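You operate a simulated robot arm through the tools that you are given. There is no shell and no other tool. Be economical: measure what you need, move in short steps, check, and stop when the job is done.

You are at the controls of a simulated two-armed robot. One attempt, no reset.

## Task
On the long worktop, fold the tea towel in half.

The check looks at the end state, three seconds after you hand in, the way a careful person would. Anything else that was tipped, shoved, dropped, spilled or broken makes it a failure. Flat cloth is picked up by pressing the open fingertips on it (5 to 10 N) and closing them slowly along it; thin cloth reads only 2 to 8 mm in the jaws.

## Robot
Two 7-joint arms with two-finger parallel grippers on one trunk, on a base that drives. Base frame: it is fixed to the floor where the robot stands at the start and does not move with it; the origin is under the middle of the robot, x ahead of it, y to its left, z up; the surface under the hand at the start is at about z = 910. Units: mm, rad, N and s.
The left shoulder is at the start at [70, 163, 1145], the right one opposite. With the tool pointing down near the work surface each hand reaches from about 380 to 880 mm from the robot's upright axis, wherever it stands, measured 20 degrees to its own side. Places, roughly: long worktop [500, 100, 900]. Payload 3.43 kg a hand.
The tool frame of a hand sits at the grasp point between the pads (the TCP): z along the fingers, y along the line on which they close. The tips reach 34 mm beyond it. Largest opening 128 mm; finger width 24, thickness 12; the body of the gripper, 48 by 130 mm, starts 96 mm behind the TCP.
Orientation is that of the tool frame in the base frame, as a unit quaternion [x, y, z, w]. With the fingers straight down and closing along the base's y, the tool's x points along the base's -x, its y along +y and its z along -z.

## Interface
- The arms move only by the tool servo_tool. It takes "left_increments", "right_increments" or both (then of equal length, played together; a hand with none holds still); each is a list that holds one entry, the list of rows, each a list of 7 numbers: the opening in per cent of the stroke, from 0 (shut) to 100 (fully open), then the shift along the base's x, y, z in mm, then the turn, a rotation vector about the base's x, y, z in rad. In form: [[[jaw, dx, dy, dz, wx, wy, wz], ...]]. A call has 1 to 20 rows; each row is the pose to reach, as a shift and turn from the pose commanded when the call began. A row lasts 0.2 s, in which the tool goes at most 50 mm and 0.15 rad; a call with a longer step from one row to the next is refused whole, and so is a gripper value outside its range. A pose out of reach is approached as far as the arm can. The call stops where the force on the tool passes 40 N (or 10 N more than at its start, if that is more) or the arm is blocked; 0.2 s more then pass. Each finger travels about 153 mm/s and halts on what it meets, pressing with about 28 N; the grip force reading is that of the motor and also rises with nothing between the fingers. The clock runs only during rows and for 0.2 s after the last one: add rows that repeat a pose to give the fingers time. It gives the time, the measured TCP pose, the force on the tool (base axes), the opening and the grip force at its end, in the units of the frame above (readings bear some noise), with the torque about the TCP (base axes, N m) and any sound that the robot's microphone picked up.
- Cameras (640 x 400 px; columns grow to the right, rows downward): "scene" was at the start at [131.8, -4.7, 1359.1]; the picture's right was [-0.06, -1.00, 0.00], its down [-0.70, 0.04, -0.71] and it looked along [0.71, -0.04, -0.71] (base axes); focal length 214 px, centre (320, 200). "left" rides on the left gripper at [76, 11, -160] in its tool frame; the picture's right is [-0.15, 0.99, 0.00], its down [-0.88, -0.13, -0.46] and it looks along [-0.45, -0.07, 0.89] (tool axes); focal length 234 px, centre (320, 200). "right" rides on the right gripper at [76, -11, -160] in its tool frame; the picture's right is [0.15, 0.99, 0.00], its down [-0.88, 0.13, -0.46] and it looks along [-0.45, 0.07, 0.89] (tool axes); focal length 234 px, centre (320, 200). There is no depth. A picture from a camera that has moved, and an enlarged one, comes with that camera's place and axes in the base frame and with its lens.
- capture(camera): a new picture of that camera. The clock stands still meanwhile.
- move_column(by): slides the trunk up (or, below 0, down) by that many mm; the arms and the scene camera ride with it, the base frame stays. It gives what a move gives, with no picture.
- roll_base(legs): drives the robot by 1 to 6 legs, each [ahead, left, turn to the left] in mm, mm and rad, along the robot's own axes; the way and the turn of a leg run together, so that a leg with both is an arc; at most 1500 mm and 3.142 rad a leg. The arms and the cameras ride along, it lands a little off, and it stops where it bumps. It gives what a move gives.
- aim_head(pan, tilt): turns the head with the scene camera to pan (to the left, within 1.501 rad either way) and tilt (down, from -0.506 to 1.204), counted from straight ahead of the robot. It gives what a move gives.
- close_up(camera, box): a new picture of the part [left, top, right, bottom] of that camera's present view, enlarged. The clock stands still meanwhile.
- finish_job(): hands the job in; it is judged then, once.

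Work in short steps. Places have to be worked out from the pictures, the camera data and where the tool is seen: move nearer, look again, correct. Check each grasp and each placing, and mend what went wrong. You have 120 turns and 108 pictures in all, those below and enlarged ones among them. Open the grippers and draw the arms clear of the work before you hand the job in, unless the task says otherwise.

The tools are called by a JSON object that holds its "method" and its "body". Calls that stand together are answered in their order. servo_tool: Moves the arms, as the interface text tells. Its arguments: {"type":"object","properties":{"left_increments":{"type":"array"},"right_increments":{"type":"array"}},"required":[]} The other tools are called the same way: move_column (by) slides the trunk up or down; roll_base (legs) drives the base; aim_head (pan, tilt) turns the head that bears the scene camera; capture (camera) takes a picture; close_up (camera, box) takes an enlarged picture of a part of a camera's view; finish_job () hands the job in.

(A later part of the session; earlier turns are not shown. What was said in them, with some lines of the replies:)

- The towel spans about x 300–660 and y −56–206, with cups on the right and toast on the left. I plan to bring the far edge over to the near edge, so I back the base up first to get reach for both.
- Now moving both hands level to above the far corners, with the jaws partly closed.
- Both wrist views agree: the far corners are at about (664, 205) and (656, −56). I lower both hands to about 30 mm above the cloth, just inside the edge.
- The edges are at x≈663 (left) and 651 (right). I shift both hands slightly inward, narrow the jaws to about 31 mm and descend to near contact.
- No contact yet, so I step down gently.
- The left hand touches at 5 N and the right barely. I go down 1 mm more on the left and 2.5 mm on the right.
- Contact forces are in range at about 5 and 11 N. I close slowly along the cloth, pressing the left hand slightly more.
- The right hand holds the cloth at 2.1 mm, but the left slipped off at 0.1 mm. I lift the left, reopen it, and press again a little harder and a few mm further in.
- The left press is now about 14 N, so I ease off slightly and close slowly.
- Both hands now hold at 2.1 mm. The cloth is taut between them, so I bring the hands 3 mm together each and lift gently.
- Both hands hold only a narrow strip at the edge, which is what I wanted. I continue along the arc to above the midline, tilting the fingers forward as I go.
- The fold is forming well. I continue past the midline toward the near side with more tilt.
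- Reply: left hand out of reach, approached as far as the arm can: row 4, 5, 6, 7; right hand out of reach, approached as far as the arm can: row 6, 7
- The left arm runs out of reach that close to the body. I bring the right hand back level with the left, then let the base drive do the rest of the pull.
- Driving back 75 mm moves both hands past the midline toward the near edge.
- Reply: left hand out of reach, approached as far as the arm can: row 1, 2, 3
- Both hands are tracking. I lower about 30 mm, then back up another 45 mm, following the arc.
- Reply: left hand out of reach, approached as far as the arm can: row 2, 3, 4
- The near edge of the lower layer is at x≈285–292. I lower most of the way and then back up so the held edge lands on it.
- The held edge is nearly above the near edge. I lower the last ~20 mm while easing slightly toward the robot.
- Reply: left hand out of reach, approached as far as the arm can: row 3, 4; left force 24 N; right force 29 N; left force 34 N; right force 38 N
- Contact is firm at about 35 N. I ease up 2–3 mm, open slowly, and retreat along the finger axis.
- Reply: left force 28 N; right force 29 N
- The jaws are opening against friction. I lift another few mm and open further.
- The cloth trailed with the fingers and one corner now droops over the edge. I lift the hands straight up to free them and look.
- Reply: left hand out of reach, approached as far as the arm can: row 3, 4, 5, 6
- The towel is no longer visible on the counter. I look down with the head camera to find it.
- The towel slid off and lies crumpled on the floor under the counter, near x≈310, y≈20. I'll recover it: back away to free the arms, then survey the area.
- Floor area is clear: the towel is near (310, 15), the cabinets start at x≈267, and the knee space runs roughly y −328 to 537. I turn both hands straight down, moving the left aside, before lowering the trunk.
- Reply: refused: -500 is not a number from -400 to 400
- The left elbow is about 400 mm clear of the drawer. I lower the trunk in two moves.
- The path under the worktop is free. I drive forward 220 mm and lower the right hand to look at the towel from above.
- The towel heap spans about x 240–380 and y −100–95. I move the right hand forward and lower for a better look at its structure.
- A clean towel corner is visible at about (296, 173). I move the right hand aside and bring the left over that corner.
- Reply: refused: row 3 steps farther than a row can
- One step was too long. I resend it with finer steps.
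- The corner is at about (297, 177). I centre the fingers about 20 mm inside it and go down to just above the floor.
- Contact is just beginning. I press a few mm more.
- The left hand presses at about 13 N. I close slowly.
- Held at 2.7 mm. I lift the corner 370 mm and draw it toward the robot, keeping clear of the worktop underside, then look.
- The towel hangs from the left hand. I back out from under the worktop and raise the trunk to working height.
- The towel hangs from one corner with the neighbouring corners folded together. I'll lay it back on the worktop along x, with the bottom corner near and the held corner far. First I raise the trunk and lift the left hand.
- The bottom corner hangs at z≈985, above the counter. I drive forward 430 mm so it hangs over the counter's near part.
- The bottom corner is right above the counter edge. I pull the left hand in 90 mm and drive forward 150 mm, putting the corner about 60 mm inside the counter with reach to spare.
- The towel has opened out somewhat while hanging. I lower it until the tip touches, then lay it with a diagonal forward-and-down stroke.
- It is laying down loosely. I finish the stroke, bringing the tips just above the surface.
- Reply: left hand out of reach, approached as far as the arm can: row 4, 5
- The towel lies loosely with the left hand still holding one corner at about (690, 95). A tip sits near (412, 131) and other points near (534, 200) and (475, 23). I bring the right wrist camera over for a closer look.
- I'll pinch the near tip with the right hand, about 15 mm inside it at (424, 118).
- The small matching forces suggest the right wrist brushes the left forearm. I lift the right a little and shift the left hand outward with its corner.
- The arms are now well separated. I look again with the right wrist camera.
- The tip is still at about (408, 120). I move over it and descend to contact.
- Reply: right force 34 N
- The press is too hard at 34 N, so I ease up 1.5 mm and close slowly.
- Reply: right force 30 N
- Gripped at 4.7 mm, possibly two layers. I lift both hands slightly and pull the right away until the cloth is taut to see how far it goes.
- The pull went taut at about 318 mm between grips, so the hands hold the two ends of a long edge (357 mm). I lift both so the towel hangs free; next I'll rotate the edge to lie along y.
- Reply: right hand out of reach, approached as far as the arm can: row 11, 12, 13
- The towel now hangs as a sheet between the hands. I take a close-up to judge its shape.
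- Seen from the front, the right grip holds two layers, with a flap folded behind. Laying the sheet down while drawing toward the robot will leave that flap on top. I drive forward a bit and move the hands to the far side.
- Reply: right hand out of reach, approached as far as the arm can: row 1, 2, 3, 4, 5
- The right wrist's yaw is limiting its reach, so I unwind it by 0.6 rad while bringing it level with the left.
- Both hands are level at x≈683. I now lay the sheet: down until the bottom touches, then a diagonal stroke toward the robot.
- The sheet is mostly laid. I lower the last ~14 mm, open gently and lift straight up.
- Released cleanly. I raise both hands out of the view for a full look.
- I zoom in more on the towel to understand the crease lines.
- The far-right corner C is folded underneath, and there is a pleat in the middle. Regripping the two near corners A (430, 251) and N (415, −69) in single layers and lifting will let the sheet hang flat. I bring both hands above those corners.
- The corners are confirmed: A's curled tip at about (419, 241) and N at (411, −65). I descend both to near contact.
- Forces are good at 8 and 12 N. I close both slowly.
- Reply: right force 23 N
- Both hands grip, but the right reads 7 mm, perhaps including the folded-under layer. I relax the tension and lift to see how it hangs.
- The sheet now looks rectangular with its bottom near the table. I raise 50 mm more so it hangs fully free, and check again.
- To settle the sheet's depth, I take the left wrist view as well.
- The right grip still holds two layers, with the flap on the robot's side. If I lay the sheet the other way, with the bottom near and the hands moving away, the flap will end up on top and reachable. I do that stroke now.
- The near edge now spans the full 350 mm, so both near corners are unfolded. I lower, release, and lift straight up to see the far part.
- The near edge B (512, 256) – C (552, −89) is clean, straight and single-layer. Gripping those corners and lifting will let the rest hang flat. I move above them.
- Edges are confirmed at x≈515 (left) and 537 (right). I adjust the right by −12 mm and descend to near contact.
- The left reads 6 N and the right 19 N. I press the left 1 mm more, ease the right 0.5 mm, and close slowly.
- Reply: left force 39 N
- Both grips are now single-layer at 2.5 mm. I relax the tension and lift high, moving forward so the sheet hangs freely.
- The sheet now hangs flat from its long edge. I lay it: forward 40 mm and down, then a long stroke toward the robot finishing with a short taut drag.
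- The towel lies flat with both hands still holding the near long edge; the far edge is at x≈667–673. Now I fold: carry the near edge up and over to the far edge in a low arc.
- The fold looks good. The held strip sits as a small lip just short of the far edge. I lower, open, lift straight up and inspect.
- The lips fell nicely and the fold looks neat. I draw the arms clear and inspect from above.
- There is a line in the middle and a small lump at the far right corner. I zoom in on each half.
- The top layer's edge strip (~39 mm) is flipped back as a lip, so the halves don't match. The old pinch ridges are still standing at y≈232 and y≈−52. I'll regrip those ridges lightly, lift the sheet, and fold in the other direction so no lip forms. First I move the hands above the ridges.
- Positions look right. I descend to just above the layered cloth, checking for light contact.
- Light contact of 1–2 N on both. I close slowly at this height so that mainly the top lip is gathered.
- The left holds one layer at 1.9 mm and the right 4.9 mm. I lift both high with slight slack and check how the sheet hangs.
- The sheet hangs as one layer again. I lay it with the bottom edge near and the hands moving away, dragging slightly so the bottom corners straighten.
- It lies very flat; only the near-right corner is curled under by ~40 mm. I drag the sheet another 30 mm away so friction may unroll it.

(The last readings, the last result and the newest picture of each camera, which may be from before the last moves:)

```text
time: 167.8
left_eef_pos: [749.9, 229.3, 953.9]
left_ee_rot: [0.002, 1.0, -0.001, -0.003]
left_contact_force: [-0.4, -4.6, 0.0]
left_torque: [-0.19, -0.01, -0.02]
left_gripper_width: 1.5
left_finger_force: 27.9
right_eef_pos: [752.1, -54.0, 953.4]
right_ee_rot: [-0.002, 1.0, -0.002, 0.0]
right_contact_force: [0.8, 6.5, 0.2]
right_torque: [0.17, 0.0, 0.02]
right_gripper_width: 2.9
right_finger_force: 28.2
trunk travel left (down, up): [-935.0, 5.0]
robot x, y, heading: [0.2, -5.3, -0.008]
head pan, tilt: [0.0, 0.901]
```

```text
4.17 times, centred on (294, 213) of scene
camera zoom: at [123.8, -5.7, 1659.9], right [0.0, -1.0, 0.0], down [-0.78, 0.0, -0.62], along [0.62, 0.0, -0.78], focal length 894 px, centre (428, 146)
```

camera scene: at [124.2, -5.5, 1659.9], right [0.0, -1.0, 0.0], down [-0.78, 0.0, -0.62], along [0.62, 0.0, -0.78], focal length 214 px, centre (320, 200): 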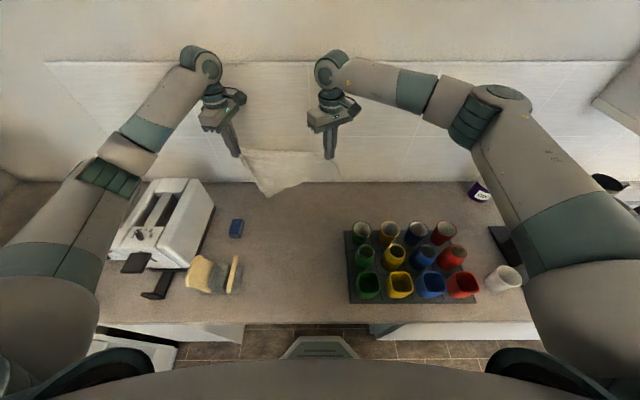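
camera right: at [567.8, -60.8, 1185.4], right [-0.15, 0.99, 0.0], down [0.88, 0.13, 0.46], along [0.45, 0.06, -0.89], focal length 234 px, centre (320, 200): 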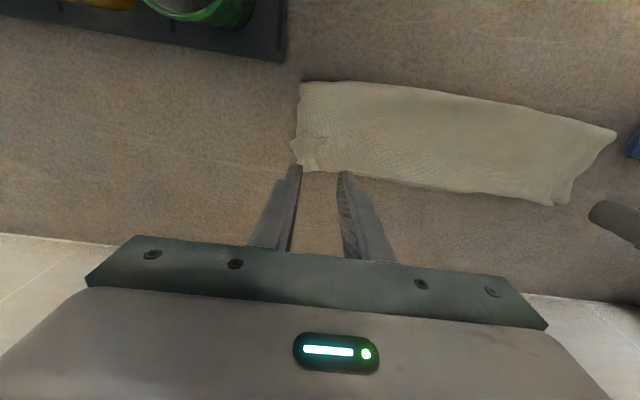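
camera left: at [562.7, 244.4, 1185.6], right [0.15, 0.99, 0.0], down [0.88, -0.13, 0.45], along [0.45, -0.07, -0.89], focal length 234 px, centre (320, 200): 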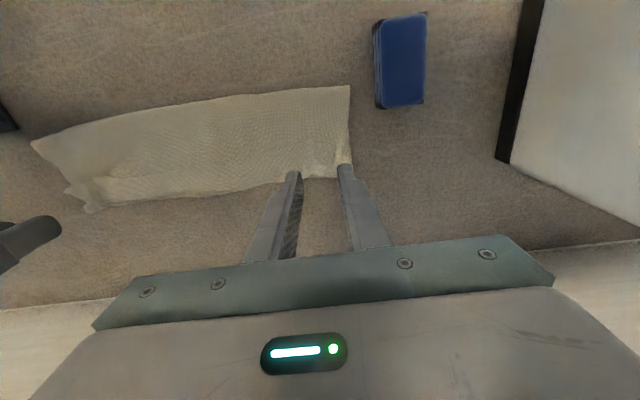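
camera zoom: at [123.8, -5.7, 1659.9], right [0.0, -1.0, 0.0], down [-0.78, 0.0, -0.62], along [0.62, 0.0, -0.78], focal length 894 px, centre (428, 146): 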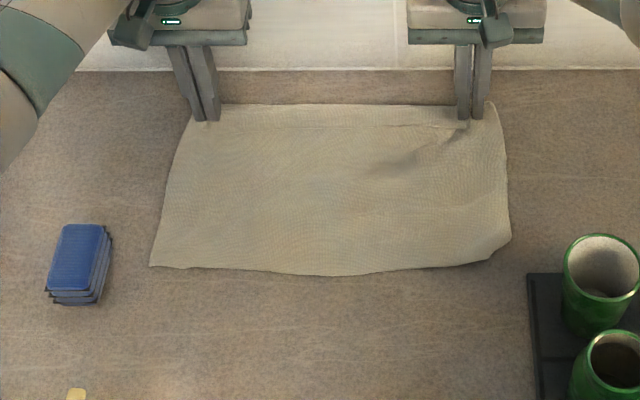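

The curl shrank to ~20 mm and the sheet is flat; the near edge is at x≈561–575. Now I fold the held far edge back over to the near edge in a low arc. The grip's orientation means no lip should form this time.

{"method": "servo_tool", "body": {"left_increments": [[[0, -2, -2, 15, 0, 0, 0], [0, -10, -3, 38, 0, 0, 0], [0, -28, -3, 60, 0, 0, 0], [0, -53, -3, 76, 0, 0, 0], [0, -79, -3, 82, 0, 0, 0], [0, -105, -3, 76, 0, 0, 0], [0, -128, -3, 60, 0, 0, 0], [0, -146, -3, 40, 0, 0, 0], [0, -160, -3, 20, 0, 0, 0], [0, -169, -3, 4, 0, 0, 0], [0, -172, -2, -2, 0, 0, 0], [0, -172, -2, -2, 0, 0, 0]]], "right_increments": [[[0, -2, 2, 15, 0, 0, 0], [0, -10, 4, 38, 0, 0, 0], [0, -28, 4, 60, 0, 0, 0], [0, -53, 4, 76, 0, 0, 0], [0, -79, 4, 82, 0, 0, 0], [0, -105, 4, 76, 0, 0, 0], [0, -127, 4, 60, 0, 0, 0], [0, -144, 4, 40, 0, 0, 0], [0, -157, 4, 20, 0, 0, 0], [0, -166, 4, 4, 0, 0, 0], [0, -169, 3, -2, 0, 0, 0], [0, -169, 3, -2, 0, 0, 0]]]}}

{"method": "close_up", "body": {"camera": "scene", "box": [230, 165, 358, 261]}}

{"method": "capture", "body": {"camera": "right"}}

```text
time: 170.4
left_eef_pos: [577.5, 227.8, 951.8]
left_ee_rot: [0.0, 1.0, -0.001, -0.003]
left_contact_force: [-0.2, -2.5, 0.0]
left_torque: [-0.06, 0.02, -0.04]
left_gripper_width: 1.7
left_finger_force: 28.1
right_eef_pos: [581.6, -50.8, 951.4]
right_ee_rot: [-0.001, 1.0, -0.001, 0.0]
right_contact_force: [0.4, 1.9, 4.2]
right_torque: [0.09, -0.04, 0.01]
right_gripper_width: 2.9
right_finger_force: 28.7
trunk travel left (down, up): [-935.0, 5.0]
robot x, y, heading: [-1.1, -7.4, -0.009]
head pan, tilt: [0.0, 0.901]
```

```text
4.17 times, centred on (294, 213) of scene
camera zoom: at [123.6, -5.5, 1660.0], right [0.0, -1.0, 0.0], down [-0.78, 0.0, -0.62], along [0.62, 0.0, -0.78], focal length 894 px, centre (428, 146)
```

zoom: 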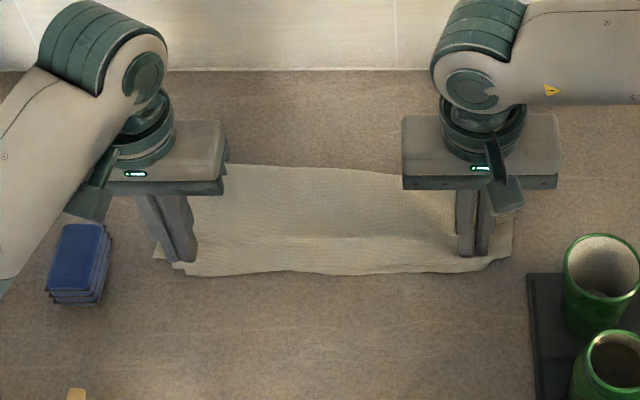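

```text
11 pictures are left
camera right: at [507.1, -61.2, 1110.7], right [-0.15, 0.99, 0.0], down [0.88, 0.13, 0.45], along [0.45, 0.06, -0.89], focal length 234 px, centre (320, 200)
```

right: 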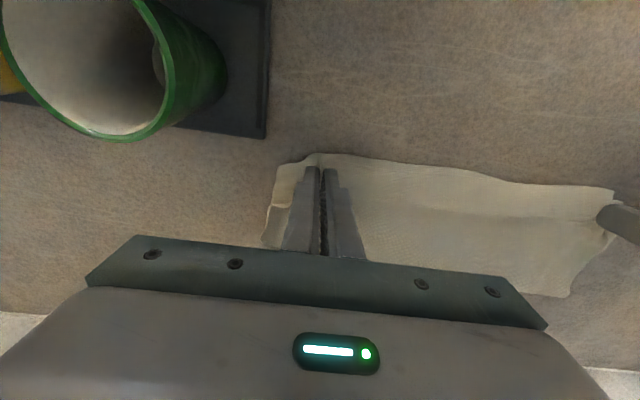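

The fold spans x≈562–690, exactly half the width, with the edges aligned. I release gently and lift straight up.

{"method": "servo_tool", "body": {"left_increments": [[[0, -2, 0, -3, 0, 0, 0], [5, -2, 0, -3, 0, 0, 0], [10, -2, 0, -3, 0, 0, 0], [15, -2, 0, -2, 0, 0, 0], [18, -2, 0, 2, 0, 0, 0], [18, -2, 0, 10, 0, 0, 0], [18, -2, 0, 25, 0, 0, 0], [18, -2, 0, 60, 0, 0, 0], [18, -2, 0, 105, 0, 0, 0], [18, -2, 0, 150, 0, 0, 0], [18, -30, 30, 180, 0, 0, 0], [18, -60, 60, 200, 0, 0, 0], [18, -80, 95, 220, 0, 0, 0], [18, -80, 95, 240, 0, 0, 0]]], "right_increments": [[[0, -2, 0, -2, 0, 0, 0], [5, -2, 0, -2, 0, 0, 0], [10, -2, 0, -2, 0, 0, 0], [15, -2, 0, -1, 0, 0, 0], [18, -2, 0, 2, 0, 0, 0], [18, -2, 0, 10, 0, 0, 0], [18, -2, 0, 25, 0, 0, 0], [18, -2, 0, 60, 0, 0, 0], [18, -2, 0, 105, 0, 0, 0], [18, -2, 0, 150, 0, 0, 0], [18, -2, -40, 170, 0, 0, 0], [18, -2, -85, 180, 0, 0, 0], [18, -2, -125, 200, 0, 0, 0], [18, -2, -150, 220, 0, 0, 0]]]}}

{"method": "close_up", "body": {"camera": "scene", "box": [238, 185, 350, 255]}}

```text
refused: row 11 steps farther than a row can; nothing moved
```

```text
5.71 times, centred on (294, 220) of scene
camera zoom: at [123.6, -5.5, 1660.0], right [0.0, -1.0, 0.0], down [-0.78, 0.0, -0.62], along [0.62, 0.0, -0.78], focal length 1226 px, centre (469, 86)
```

zoom: 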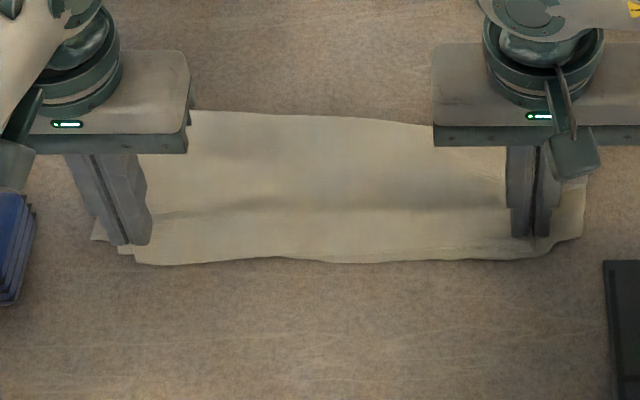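

A step was too long and nothing moved. I resend the release with shorter steps.

{"method": "servo_tool", "body": {"left_increments": [[[0, -2, 0, -3, 0, 0, 0], [5, -2, 0, -3, 0, 0, 0], [10, -2, 0, -3, 0, 0, 0], [15, -2, 0, -2, 0, 0, 0], [18, -2, 0, 2, 0, 0, 0], [18, -2, 0, 10, 0, 0, 0], [18, -2, 0, 25, 0, 0, 0], [18, -2, 0, 60, 0, 0, 0], [18, -2, 0, 105, 0, 0, 0], [18, -2, 0, 150, 0, 0, 0], [18, -15, 25, 180, 0, 0, 0], [18, -40, 50, 200, 0, 0, 0], [18, -60, 80, 220, 0, 0, 0], [18, -60, 95, 240, 0, 0, 0]]], "right_increments": [[[0, -2, 0, -2, 0, 0, 0], [5, -2, 0, -2, 0, 0, 0], [10, -2, 0, -2, 0, 0, 0], [15, -2, 0, -1, 0, 0, 0], [18, -2, 0, 2, 0, 0, 0], [18, -2, 0, 10, 0, 0, 0], [18, -2, 0, 25, 0, 0, 0], [18, -2, 0, 60, 0, 0, 0], [18, -2, 0, 105, 0, 0, 0], [18, -2, 0, 150, 0, 0, 0], [18, -2, -30, 180, 0, 0, 0], [18, -2, -65, 200, 0, 0, 0], [18, -2, -105, 215, 0, 0, 0], [18, -2, -145, 225, 0, 0, 0]]]}}

{"method": "close_up", "body": {"camera": "scene", "box": [238, 185, 350, 255]}}

```text
time: 173.4
left_eef_pos: [516.8, 320.8, 1194.7]
left_ee_rot: [0.002, 1.0, 0.0, -0.003]
left_contact_force: [-0.5, 0.2, -0.6]
left_torque: [0.03, -0.01, -0.01]
left_gripper_width: 23.0
left_finger_force: 0.1
right_eef_pos: [580.4, -200.4, 1176.7]
right_ee_rot: [-0.002, 1.0, -0.001, -0.001]
right_contact_force: [0.2, -0.3, 0.2]
right_torque: [0.06, 0.01, -0.01]
right_gripper_width: 23.0
right_finger_force: 0.1
trunk travel left (down, up): [-935.0, 5.0]
robot x, y, heading: [-3.5, -5.9, 0.001]
head pan, tilt: [0.0, 0.901]
```

```text
5.71 times, centred on (294, 220) of scene
camera zoom: at [122.8, -8.4, 1660.0], right [0.0, -1.0, 0.0], down [-0.78, 0.0, -0.62], along [0.62, 0.0, -0.78], focal length 1226 px, centre (469, 86)
```

zoom: 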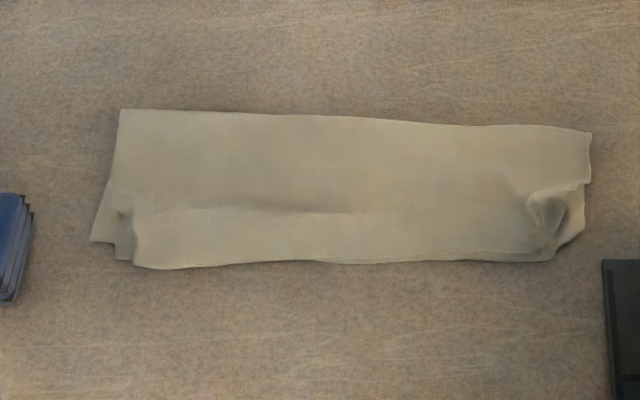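

The fold is good; just the two pinch ridges remain, pulling the top corners in ~25 mm. I'll straddle each ridge with the fingers, touch lightly, and open the jaws to spread them flat.

{"method": "servo_tool", "body": {"left_increments": [[[18, 20, -28, 0, 0, 0, 0], [18, 42, -56, -10, 0, 0, 0], [18, 63, -85, -30, 0, 0, 0], [18, 63, -85, -75, 0, 0, 0], [18, 63, -85, -120, 0, 0, 0], [18, 63, -85, -165, 0, 0, 0], [18, 63, -85, -205, 0, 0, 0], [18, 63, -85, -230, 0, 0, 0], [18, 63, -85, -242, 0, 0, 0], [18, 63, -85, -242, 0, 0, 0]]], "right_increments": [[[18, 3, 45, 0, 0, 0, 0], [18, 6, 90, -10, 0, 0, 0], [18, 10, 130, -30, 0, 0, 0], [18, 10, 138, -75, 0, 0, 0], [18, 10, 138, -120, 0, 0, 0], [18, 10, 138, -160, 0, 0, 0], [18, 10, 138, -195, 0, 0, 0], [18, 10, 138, -215, 0, 0, 0], [18, 10, 138, -225, 0, 0, 0], [18, 10, 138, -225, 0, 0, 0]]]}}

```text
time: 175.6
left_eef_pos: [580.8, 237.3, 949.1]
left_ee_rot: [0.002, 1.0, -0.001, -0.003]
left_contact_force: [-0.5, 0.1, -0.7]
left_torque: [-0.02, 0.01, -0.03]
left_gripper_width: 23.2
left_finger_force: 0.1
right_eef_pos: [591.9, -58.1, 953.0]
right_ee_rot: [0.0, 1.0, -0.002, 0.0]
right_contact_force: [0.0, 0.7, 0.2]
right_torque: [-0.03, 0.0, -0.01]
right_gripper_width: 23.1
right_finger_force: 0.1
trunk travel left (down, up): [-935.0, 5.0]
robot x, y, heading: [-0.8, -5.6, -0.006]
head pan, tilt: [0.0, 0.901]
```

{"method": "servo_tool", "body": {"left_increments": [[[18, 0, 0, -1.5, 0, 0, 0], [18, 0, 0, -2.5, 0, 0, 0], [22, 0, 2, -2.5, 0, 0, 0], [26, 0, 4, -2.5, 0, 0, 0], [30, 0, 6, -2.5, 0, 0, 0], [34, 0, 8, -2.5, 0, 0, 0], [38, 0, 10, -2.5, 0, 0, 0], [42, 0, 11, -2.5, 0, 0, 0], [42, 0, 11, -2.5, 0, 0, 0]]], "right_increments": [[[18, 0, 0, -3, 0, 0, 0], [18, 0, 0, -5, 0, 0, 0], [22, 0, -2, -5, 0, 0, 0], [26, 0, -4, -5, 0, 0, 0], [30, 0, -6, -5, 0, 0, 0], [34, 0, -8, -5, 0, 0, 0], [38, 0, -10, -5, 0, 0, 0], [42, 0, -11, -5, 0, 0, 0], [42, 0, -11, -5, 0, 0, 0]]]}}

```text
time: 177.6
left_eef_pos: [582.2, 247.1, 947.2]
left_ee_rot: [0.002, 1.0, -0.001, -0.002]
left_contact_force: [0.2, -0.7, 2.3]
left_torque: [-0.1, 0.03, 0.02]
left_gripper_width: 54.1
left_finger_force: 0.5
right_eef_pos: [591.8, -68.9, 946.7]
right_ee_rot: [-0.001, 1.0, -0.001, 0.0]
right_contact_force: [-0.9, 0.3, 3.0]
right_torque: [0.09, -0.01, 0.02]
right_gripper_width: 54.1
right_finger_force: 1.3
trunk travel left (down, up): [-935.0, 5.0]
robot x, y, heading: [-2.8, -4.5, -0.004]
head pan, tilt: [0.0, 0.901]
```

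The spread is done with light contact. I lift straight up, draw the arms clear and look.

{"method": "servo_tool", "body": {"left_increments": [[[42, 0, 0, 8, 0, 0, 0], [42, 0, 0, 25, 0, 0, 0], [42, 0, 0, 60, 0, 0, 0], [42, 0, 0, 105, 0, 0, 0], [42, 0, 0, 150, 0, 0, 0], [42, -15, 20, 185, 0, 0, 0], [42, -40, 45, 210, 0, 0, 0], [42, -60, 75, 235, 0, 0, 0], [42, -60, 85, 250, 0, 0, 0]]], "right_increments": [[[42, 0, 0, 8, 0, 0, 0], [42, 0, 0, 25, 0, 0, 0], [42, 0, 0, 60, 0, 0, 0], [42, 0, 0, 105, 0, 0, 0], [42, 0, 0, 150, 0, 0, 0], [42, 0, -30, 185, 0, 0, 0], [42, 0, -65, 210, 0, 0, 0], [42, 0, -100, 235, 0, 0, 0], [42, 0, -135, 250, 0, 0, 0]]]}}

{"method": "close_up", "body": {"camera": "scene", "box": [238, 185, 350, 255]}}

```text
time: 179.6
left_eef_pos: [521.2, 332.0, 1197.1]
left_ee_rot: [0.002, 1.0, 0.0, -0.004]
left_contact_force: [0.4, -1.0, -0.6]
left_torque: [0.01, -0.01, -0.01]
left_gripper_width: 53.7
left_finger_force: 0.1
right_eef_pos: [592.0, -207.2, 1197.2]
right_ee_rot: [-0.001, 1.0, -0.002, -0.001]
right_contact_force: [0.4, 0.3, -0.3]
right_torque: [0.01, 0.02, 0.01]
right_gripper_width: 53.8
right_finger_force: 0.2
trunk travel left (down, up): [-935.0, 5.0]
robot x, y, heading: [-3.3, -6.7, -0.005]
head pan, tilt: [0.0, 0.901]
```

```text
5.71 times, centred on (294, 220) of scene
camera zoom: at [123.5, -7.8, 1659.9], right [0.0, -1.0, 0.0], down [-0.78, 0.0, -0.62], along [0.62, 0.0, -0.78], focal length 1226 px, centre (469, 86)
```

zoom: 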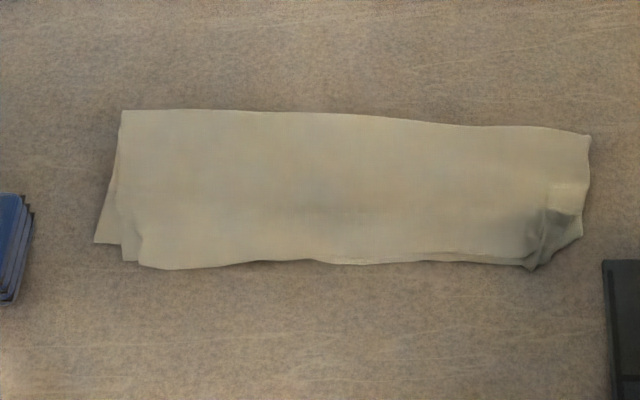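

The left end is better; the right near corner still has a small tuck. I zoom in on it.

{"method": "close_up", "body": {"camera": "scene", "box": [316, 205, 348, 235]}}

```text
13.33 times, centred on (332, 220) of scene
camera zoom: at [123.5, -7.8, 1659.9], right [0.0, -1.0, 0.0], down [-0.78, 0.0, -0.62], along [0.62, 0.0, -0.78], focal length 2860 px, centre (160, -67)
```

zoom: 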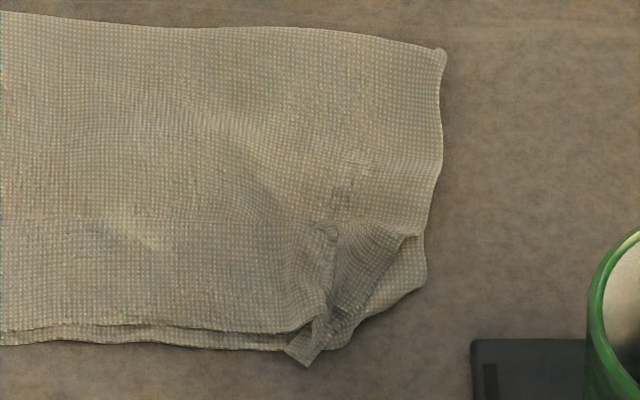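

The top layer's right corner is tucked diagonally by ~35 mm. I'll touch it lightly with closed fingertips and wipe outward (−y) to open it.

{"method": "servo_tool", "body": {"right_increments": [[[20, -2, 45, 0, 0, 0, 0], [0, -4, 90, -10, 0, 0, 0], [0, -7, 135, -30, 0, 0, 0], [0, -7, 141, -75, 0, 0, 0], [0, -7, 141, -120, 0, 0, 0], [0, -7, 141, -165, 0, 0, 0], [0, -7, 141, -205, 0, 0, 0], [0, -7, 141, -235, 0, 0, 0], [0, -7, 141, -245, 0, 0, 0], [0, -7, 141, -248, 0, 0, 0], [0, -7, 141, -248, 0, 0, 0]]]}}

```text
time: 182.0
left_eef_pos: [522.4, 333.5, 1196.8]
left_ee_rot: [0.002, 1.0, -0.002, -0.004]
left_contact_force: [-0.1, 0.1, 0.4]
left_torque: [-0.01, -0.01, -0.03]
left_gripper_width: 53.8
left_finger_force: 0.0
right_eef_pos: [584.5, -63.2, 948.1]
right_ee_rot: [-0.002, 1.0, -0.002, 0.0]
right_contact_force: [-0.1, 1.0, 4.8]
right_torque: [0.06, 0.02, -0.01]
right_gripper_width: 0.1
right_finger_force: 27.7
trunk travel left (down, up): [-935.0, 5.0]
robot x, y, heading: [-0.3, -4.9, -0.002]
head pan, tilt: [0.0, 0.901]
```

Contact is light at 5 N. I wipe outward 35 mm, then lift.

{"method": "servo_tool", "body": {"right_increments": [[[0, 0, -6, 0, 0, 0, 0], [0, 0, -12, 0, 0, 0, 0], [0, 0, -18, 0, 0, 0, 0], [0, 0, -24, 0, 0, 0, 0], [0, 0, -30, 0, 0, 0, 0], [0, 0, -35, 0, 0, 0, 0], [0, 0, -35, 10, 0, 0, 0], [0, 0, -35, 40, 0, 0, 0], [0, 0, -35, 85, 0, 0, 0], [0, 0, -35, 130, 0, 0, 0], [0, 0, -60, 170, 0, 0, 0], [0, 0, -90, 205, 0, 0, 0], [20, 0, -120, 235, 0, 0, 0], [20, 0, -145, 250, 0, 0, 0]]]}}

{"method": "close_up", "body": {"camera": "scene", "box": [302, 200, 350, 240]}}

```text
time: 185.0
left_eef_pos: [523.0, 332.0, 1196.4]
left_ee_rot: [0.001, 1.0, 0.001, -0.003]
left_contact_force: [-0.1, -0.6, 0.8]
left_torque: [-0.02, -0.06, -0.01]
left_gripper_width: 54.1
left_finger_force: 0.1
right_eef_pos: [582.8, -209.5, 1198.7]
right_ee_rot: [-0.001, 1.0, -0.002, 0.0]
right_contact_force: [1.2, -0.6, -0.7]
right_torque: [-0.02, 0.0, 0.02]
right_gripper_width: 25.8
right_finger_force: 0.1
trunk travel left (down, up): [-935.0, 5.0]
robot x, y, heading: [0.2, -1.9, -0.002]
head pan, tilt: [0.0, 0.901]
```

```text
10.00 times, centred on (326, 220) of scene
camera zoom: at [123.3, -6.9, 1660.0], right [0.0, -1.0, 0.0], down [-0.78, 0.0, -0.62], along [0.62, 0.0, -0.78], focal length 2145 px, centre (260, 0)
```

zoom: 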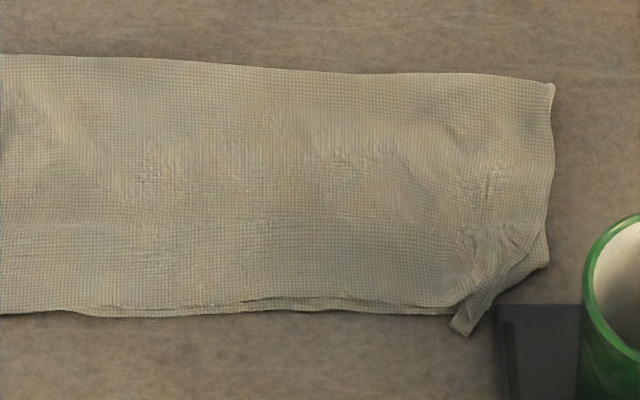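

The towel is neatly halved with just a slight nick at one corner. I back the robot away with the hands high, open the jaws, and do a final check of everything.

{"method": "servo_tool", "body": {"left_increments": [[[60, 0, 0, 30, 0, 0, 0], [60, 0, 0, 60, 0, 0, 0]]], "right_increments": [[[60, 0, 0, 30, 0, 0, 0], [60, 0, 0, 60, 0, 0, 0]]]}}

{"method": "roll_base", "body": {"legs": [[-300, 0, 0]]}}

{"method": "aim_head", "body": {"pan": 0.0, "tilt": 0.7}}

{"method": "capture", "body": {"camera": "scene"}}

```text
time: 185.6
left_eef_pos: [521.6, 332.6, 1256.7]
left_ee_rot: [0.002, 1.0, 0.0, -0.002]
left_contact_force: [0.5, -0.5, 0.1]
left_torque: [0.05, -0.01, 0.03]
left_gripper_width: 76.8
left_finger_force: 0.0
right_eef_pos: [583.9, -208.6, 1258.4]
right_ee_rot: [0.0, 1.0, -0.002, 0.0]
right_contact_force: [0.0, -0.1, 0.5]
right_torque: [0.02, -0.01, 0.04]
right_gripper_width: 76.9
right_finger_force: 0.1
trunk travel left (down, up): [-935.0, 5.0]
robot x, y, heading: [-3.7, -4.4, -0.007]
head pan, tilt: [0.0, 0.901]
```

```text
time: 187.6
left_eef_pos: [226.0, 335.8, 1254.4]
left_ee_rot: [0.0, 1.0, 0.0, -0.004]
left_contact_force: [0.0, 0.5, 0.3]
left_torque: [-0.01, 0.01, -0.01]
left_gripper_width: 76.8
left_finger_force: 0.1
right_eef_pos: [287.4, -205.9, 1256.4]
right_ee_rot: [-0.001, 1.0, -0.002, -0.001]
right_contact_force: [1.0, -0.2, -0.2]
right_torque: [0.0, -0.01, -0.04]
right_gripper_width: 76.7
right_finger_force: 0.1
trunk travel left (down, up): [-935.0, 5.0]
robot x, y, heading: [-300.4, -6.3, -0.004]
head pan, tilt: [0.0, 0.901]
```

```text
time: 188.3
left_eef_pos: [222.4, 334.7, 1256.3]
left_ee_rot: [0.001, 1.0, 0.0, -0.003]
left_contact_force: [-0.2, -0.5, -0.3]
left_torque: [0.01, -0.02, 0.01]
left_gripper_width: 76.9
left_finger_force: 0.1
right_eef_pos: [284.7, -206.4, 1258.7]
right_ee_rot: [-0.002, 1.0, -0.002, -0.001]
right_contact_force: [-0.9, 0.2, -1.1]
right_torque: [-0.03, 0.01, -0.02]
right_gripper_width: 76.9
right_finger_force: 0.1
trunk travel left (down, up): [-935.0, 5.0]
robot x, y, heading: [-301.7, -2.7, -0.004]
head pan, tilt: [0.0, 0.7]
```

```text
5 pictures are left
camera scene: at [-165.2, -4.2, 1676.1], right [0.0, -1.0, 0.0], down [-0.64, 0.0, -0.76], along [0.76, 0.0, -0.64], focal length 214 px, centre (320, 200)
```

scene: 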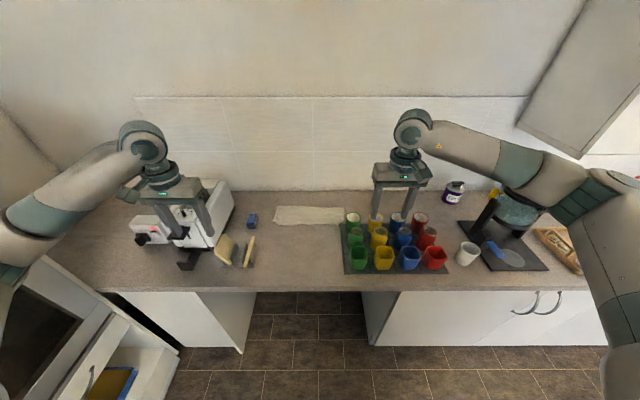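

The towel is folded in half on the worktop, every other item is upright and in place, and the arms are clear with the grippers open. I hand the job in.

{"method": "finish_job", "body": {}}

```text
The job is handed in.
```

The tea towel is folded in half on the long worktop, at about x 562–690, but it is not perfect: the near right corner of the top layer is still tucked in by about 30 mm.

On the first try the towel slid off the counter onto the floor. I picked it up, laid it flat again and refolded it.

In the last picture nothing else on the worktop looked tipped or moved. The grippers are open and the arms are clear of the work.
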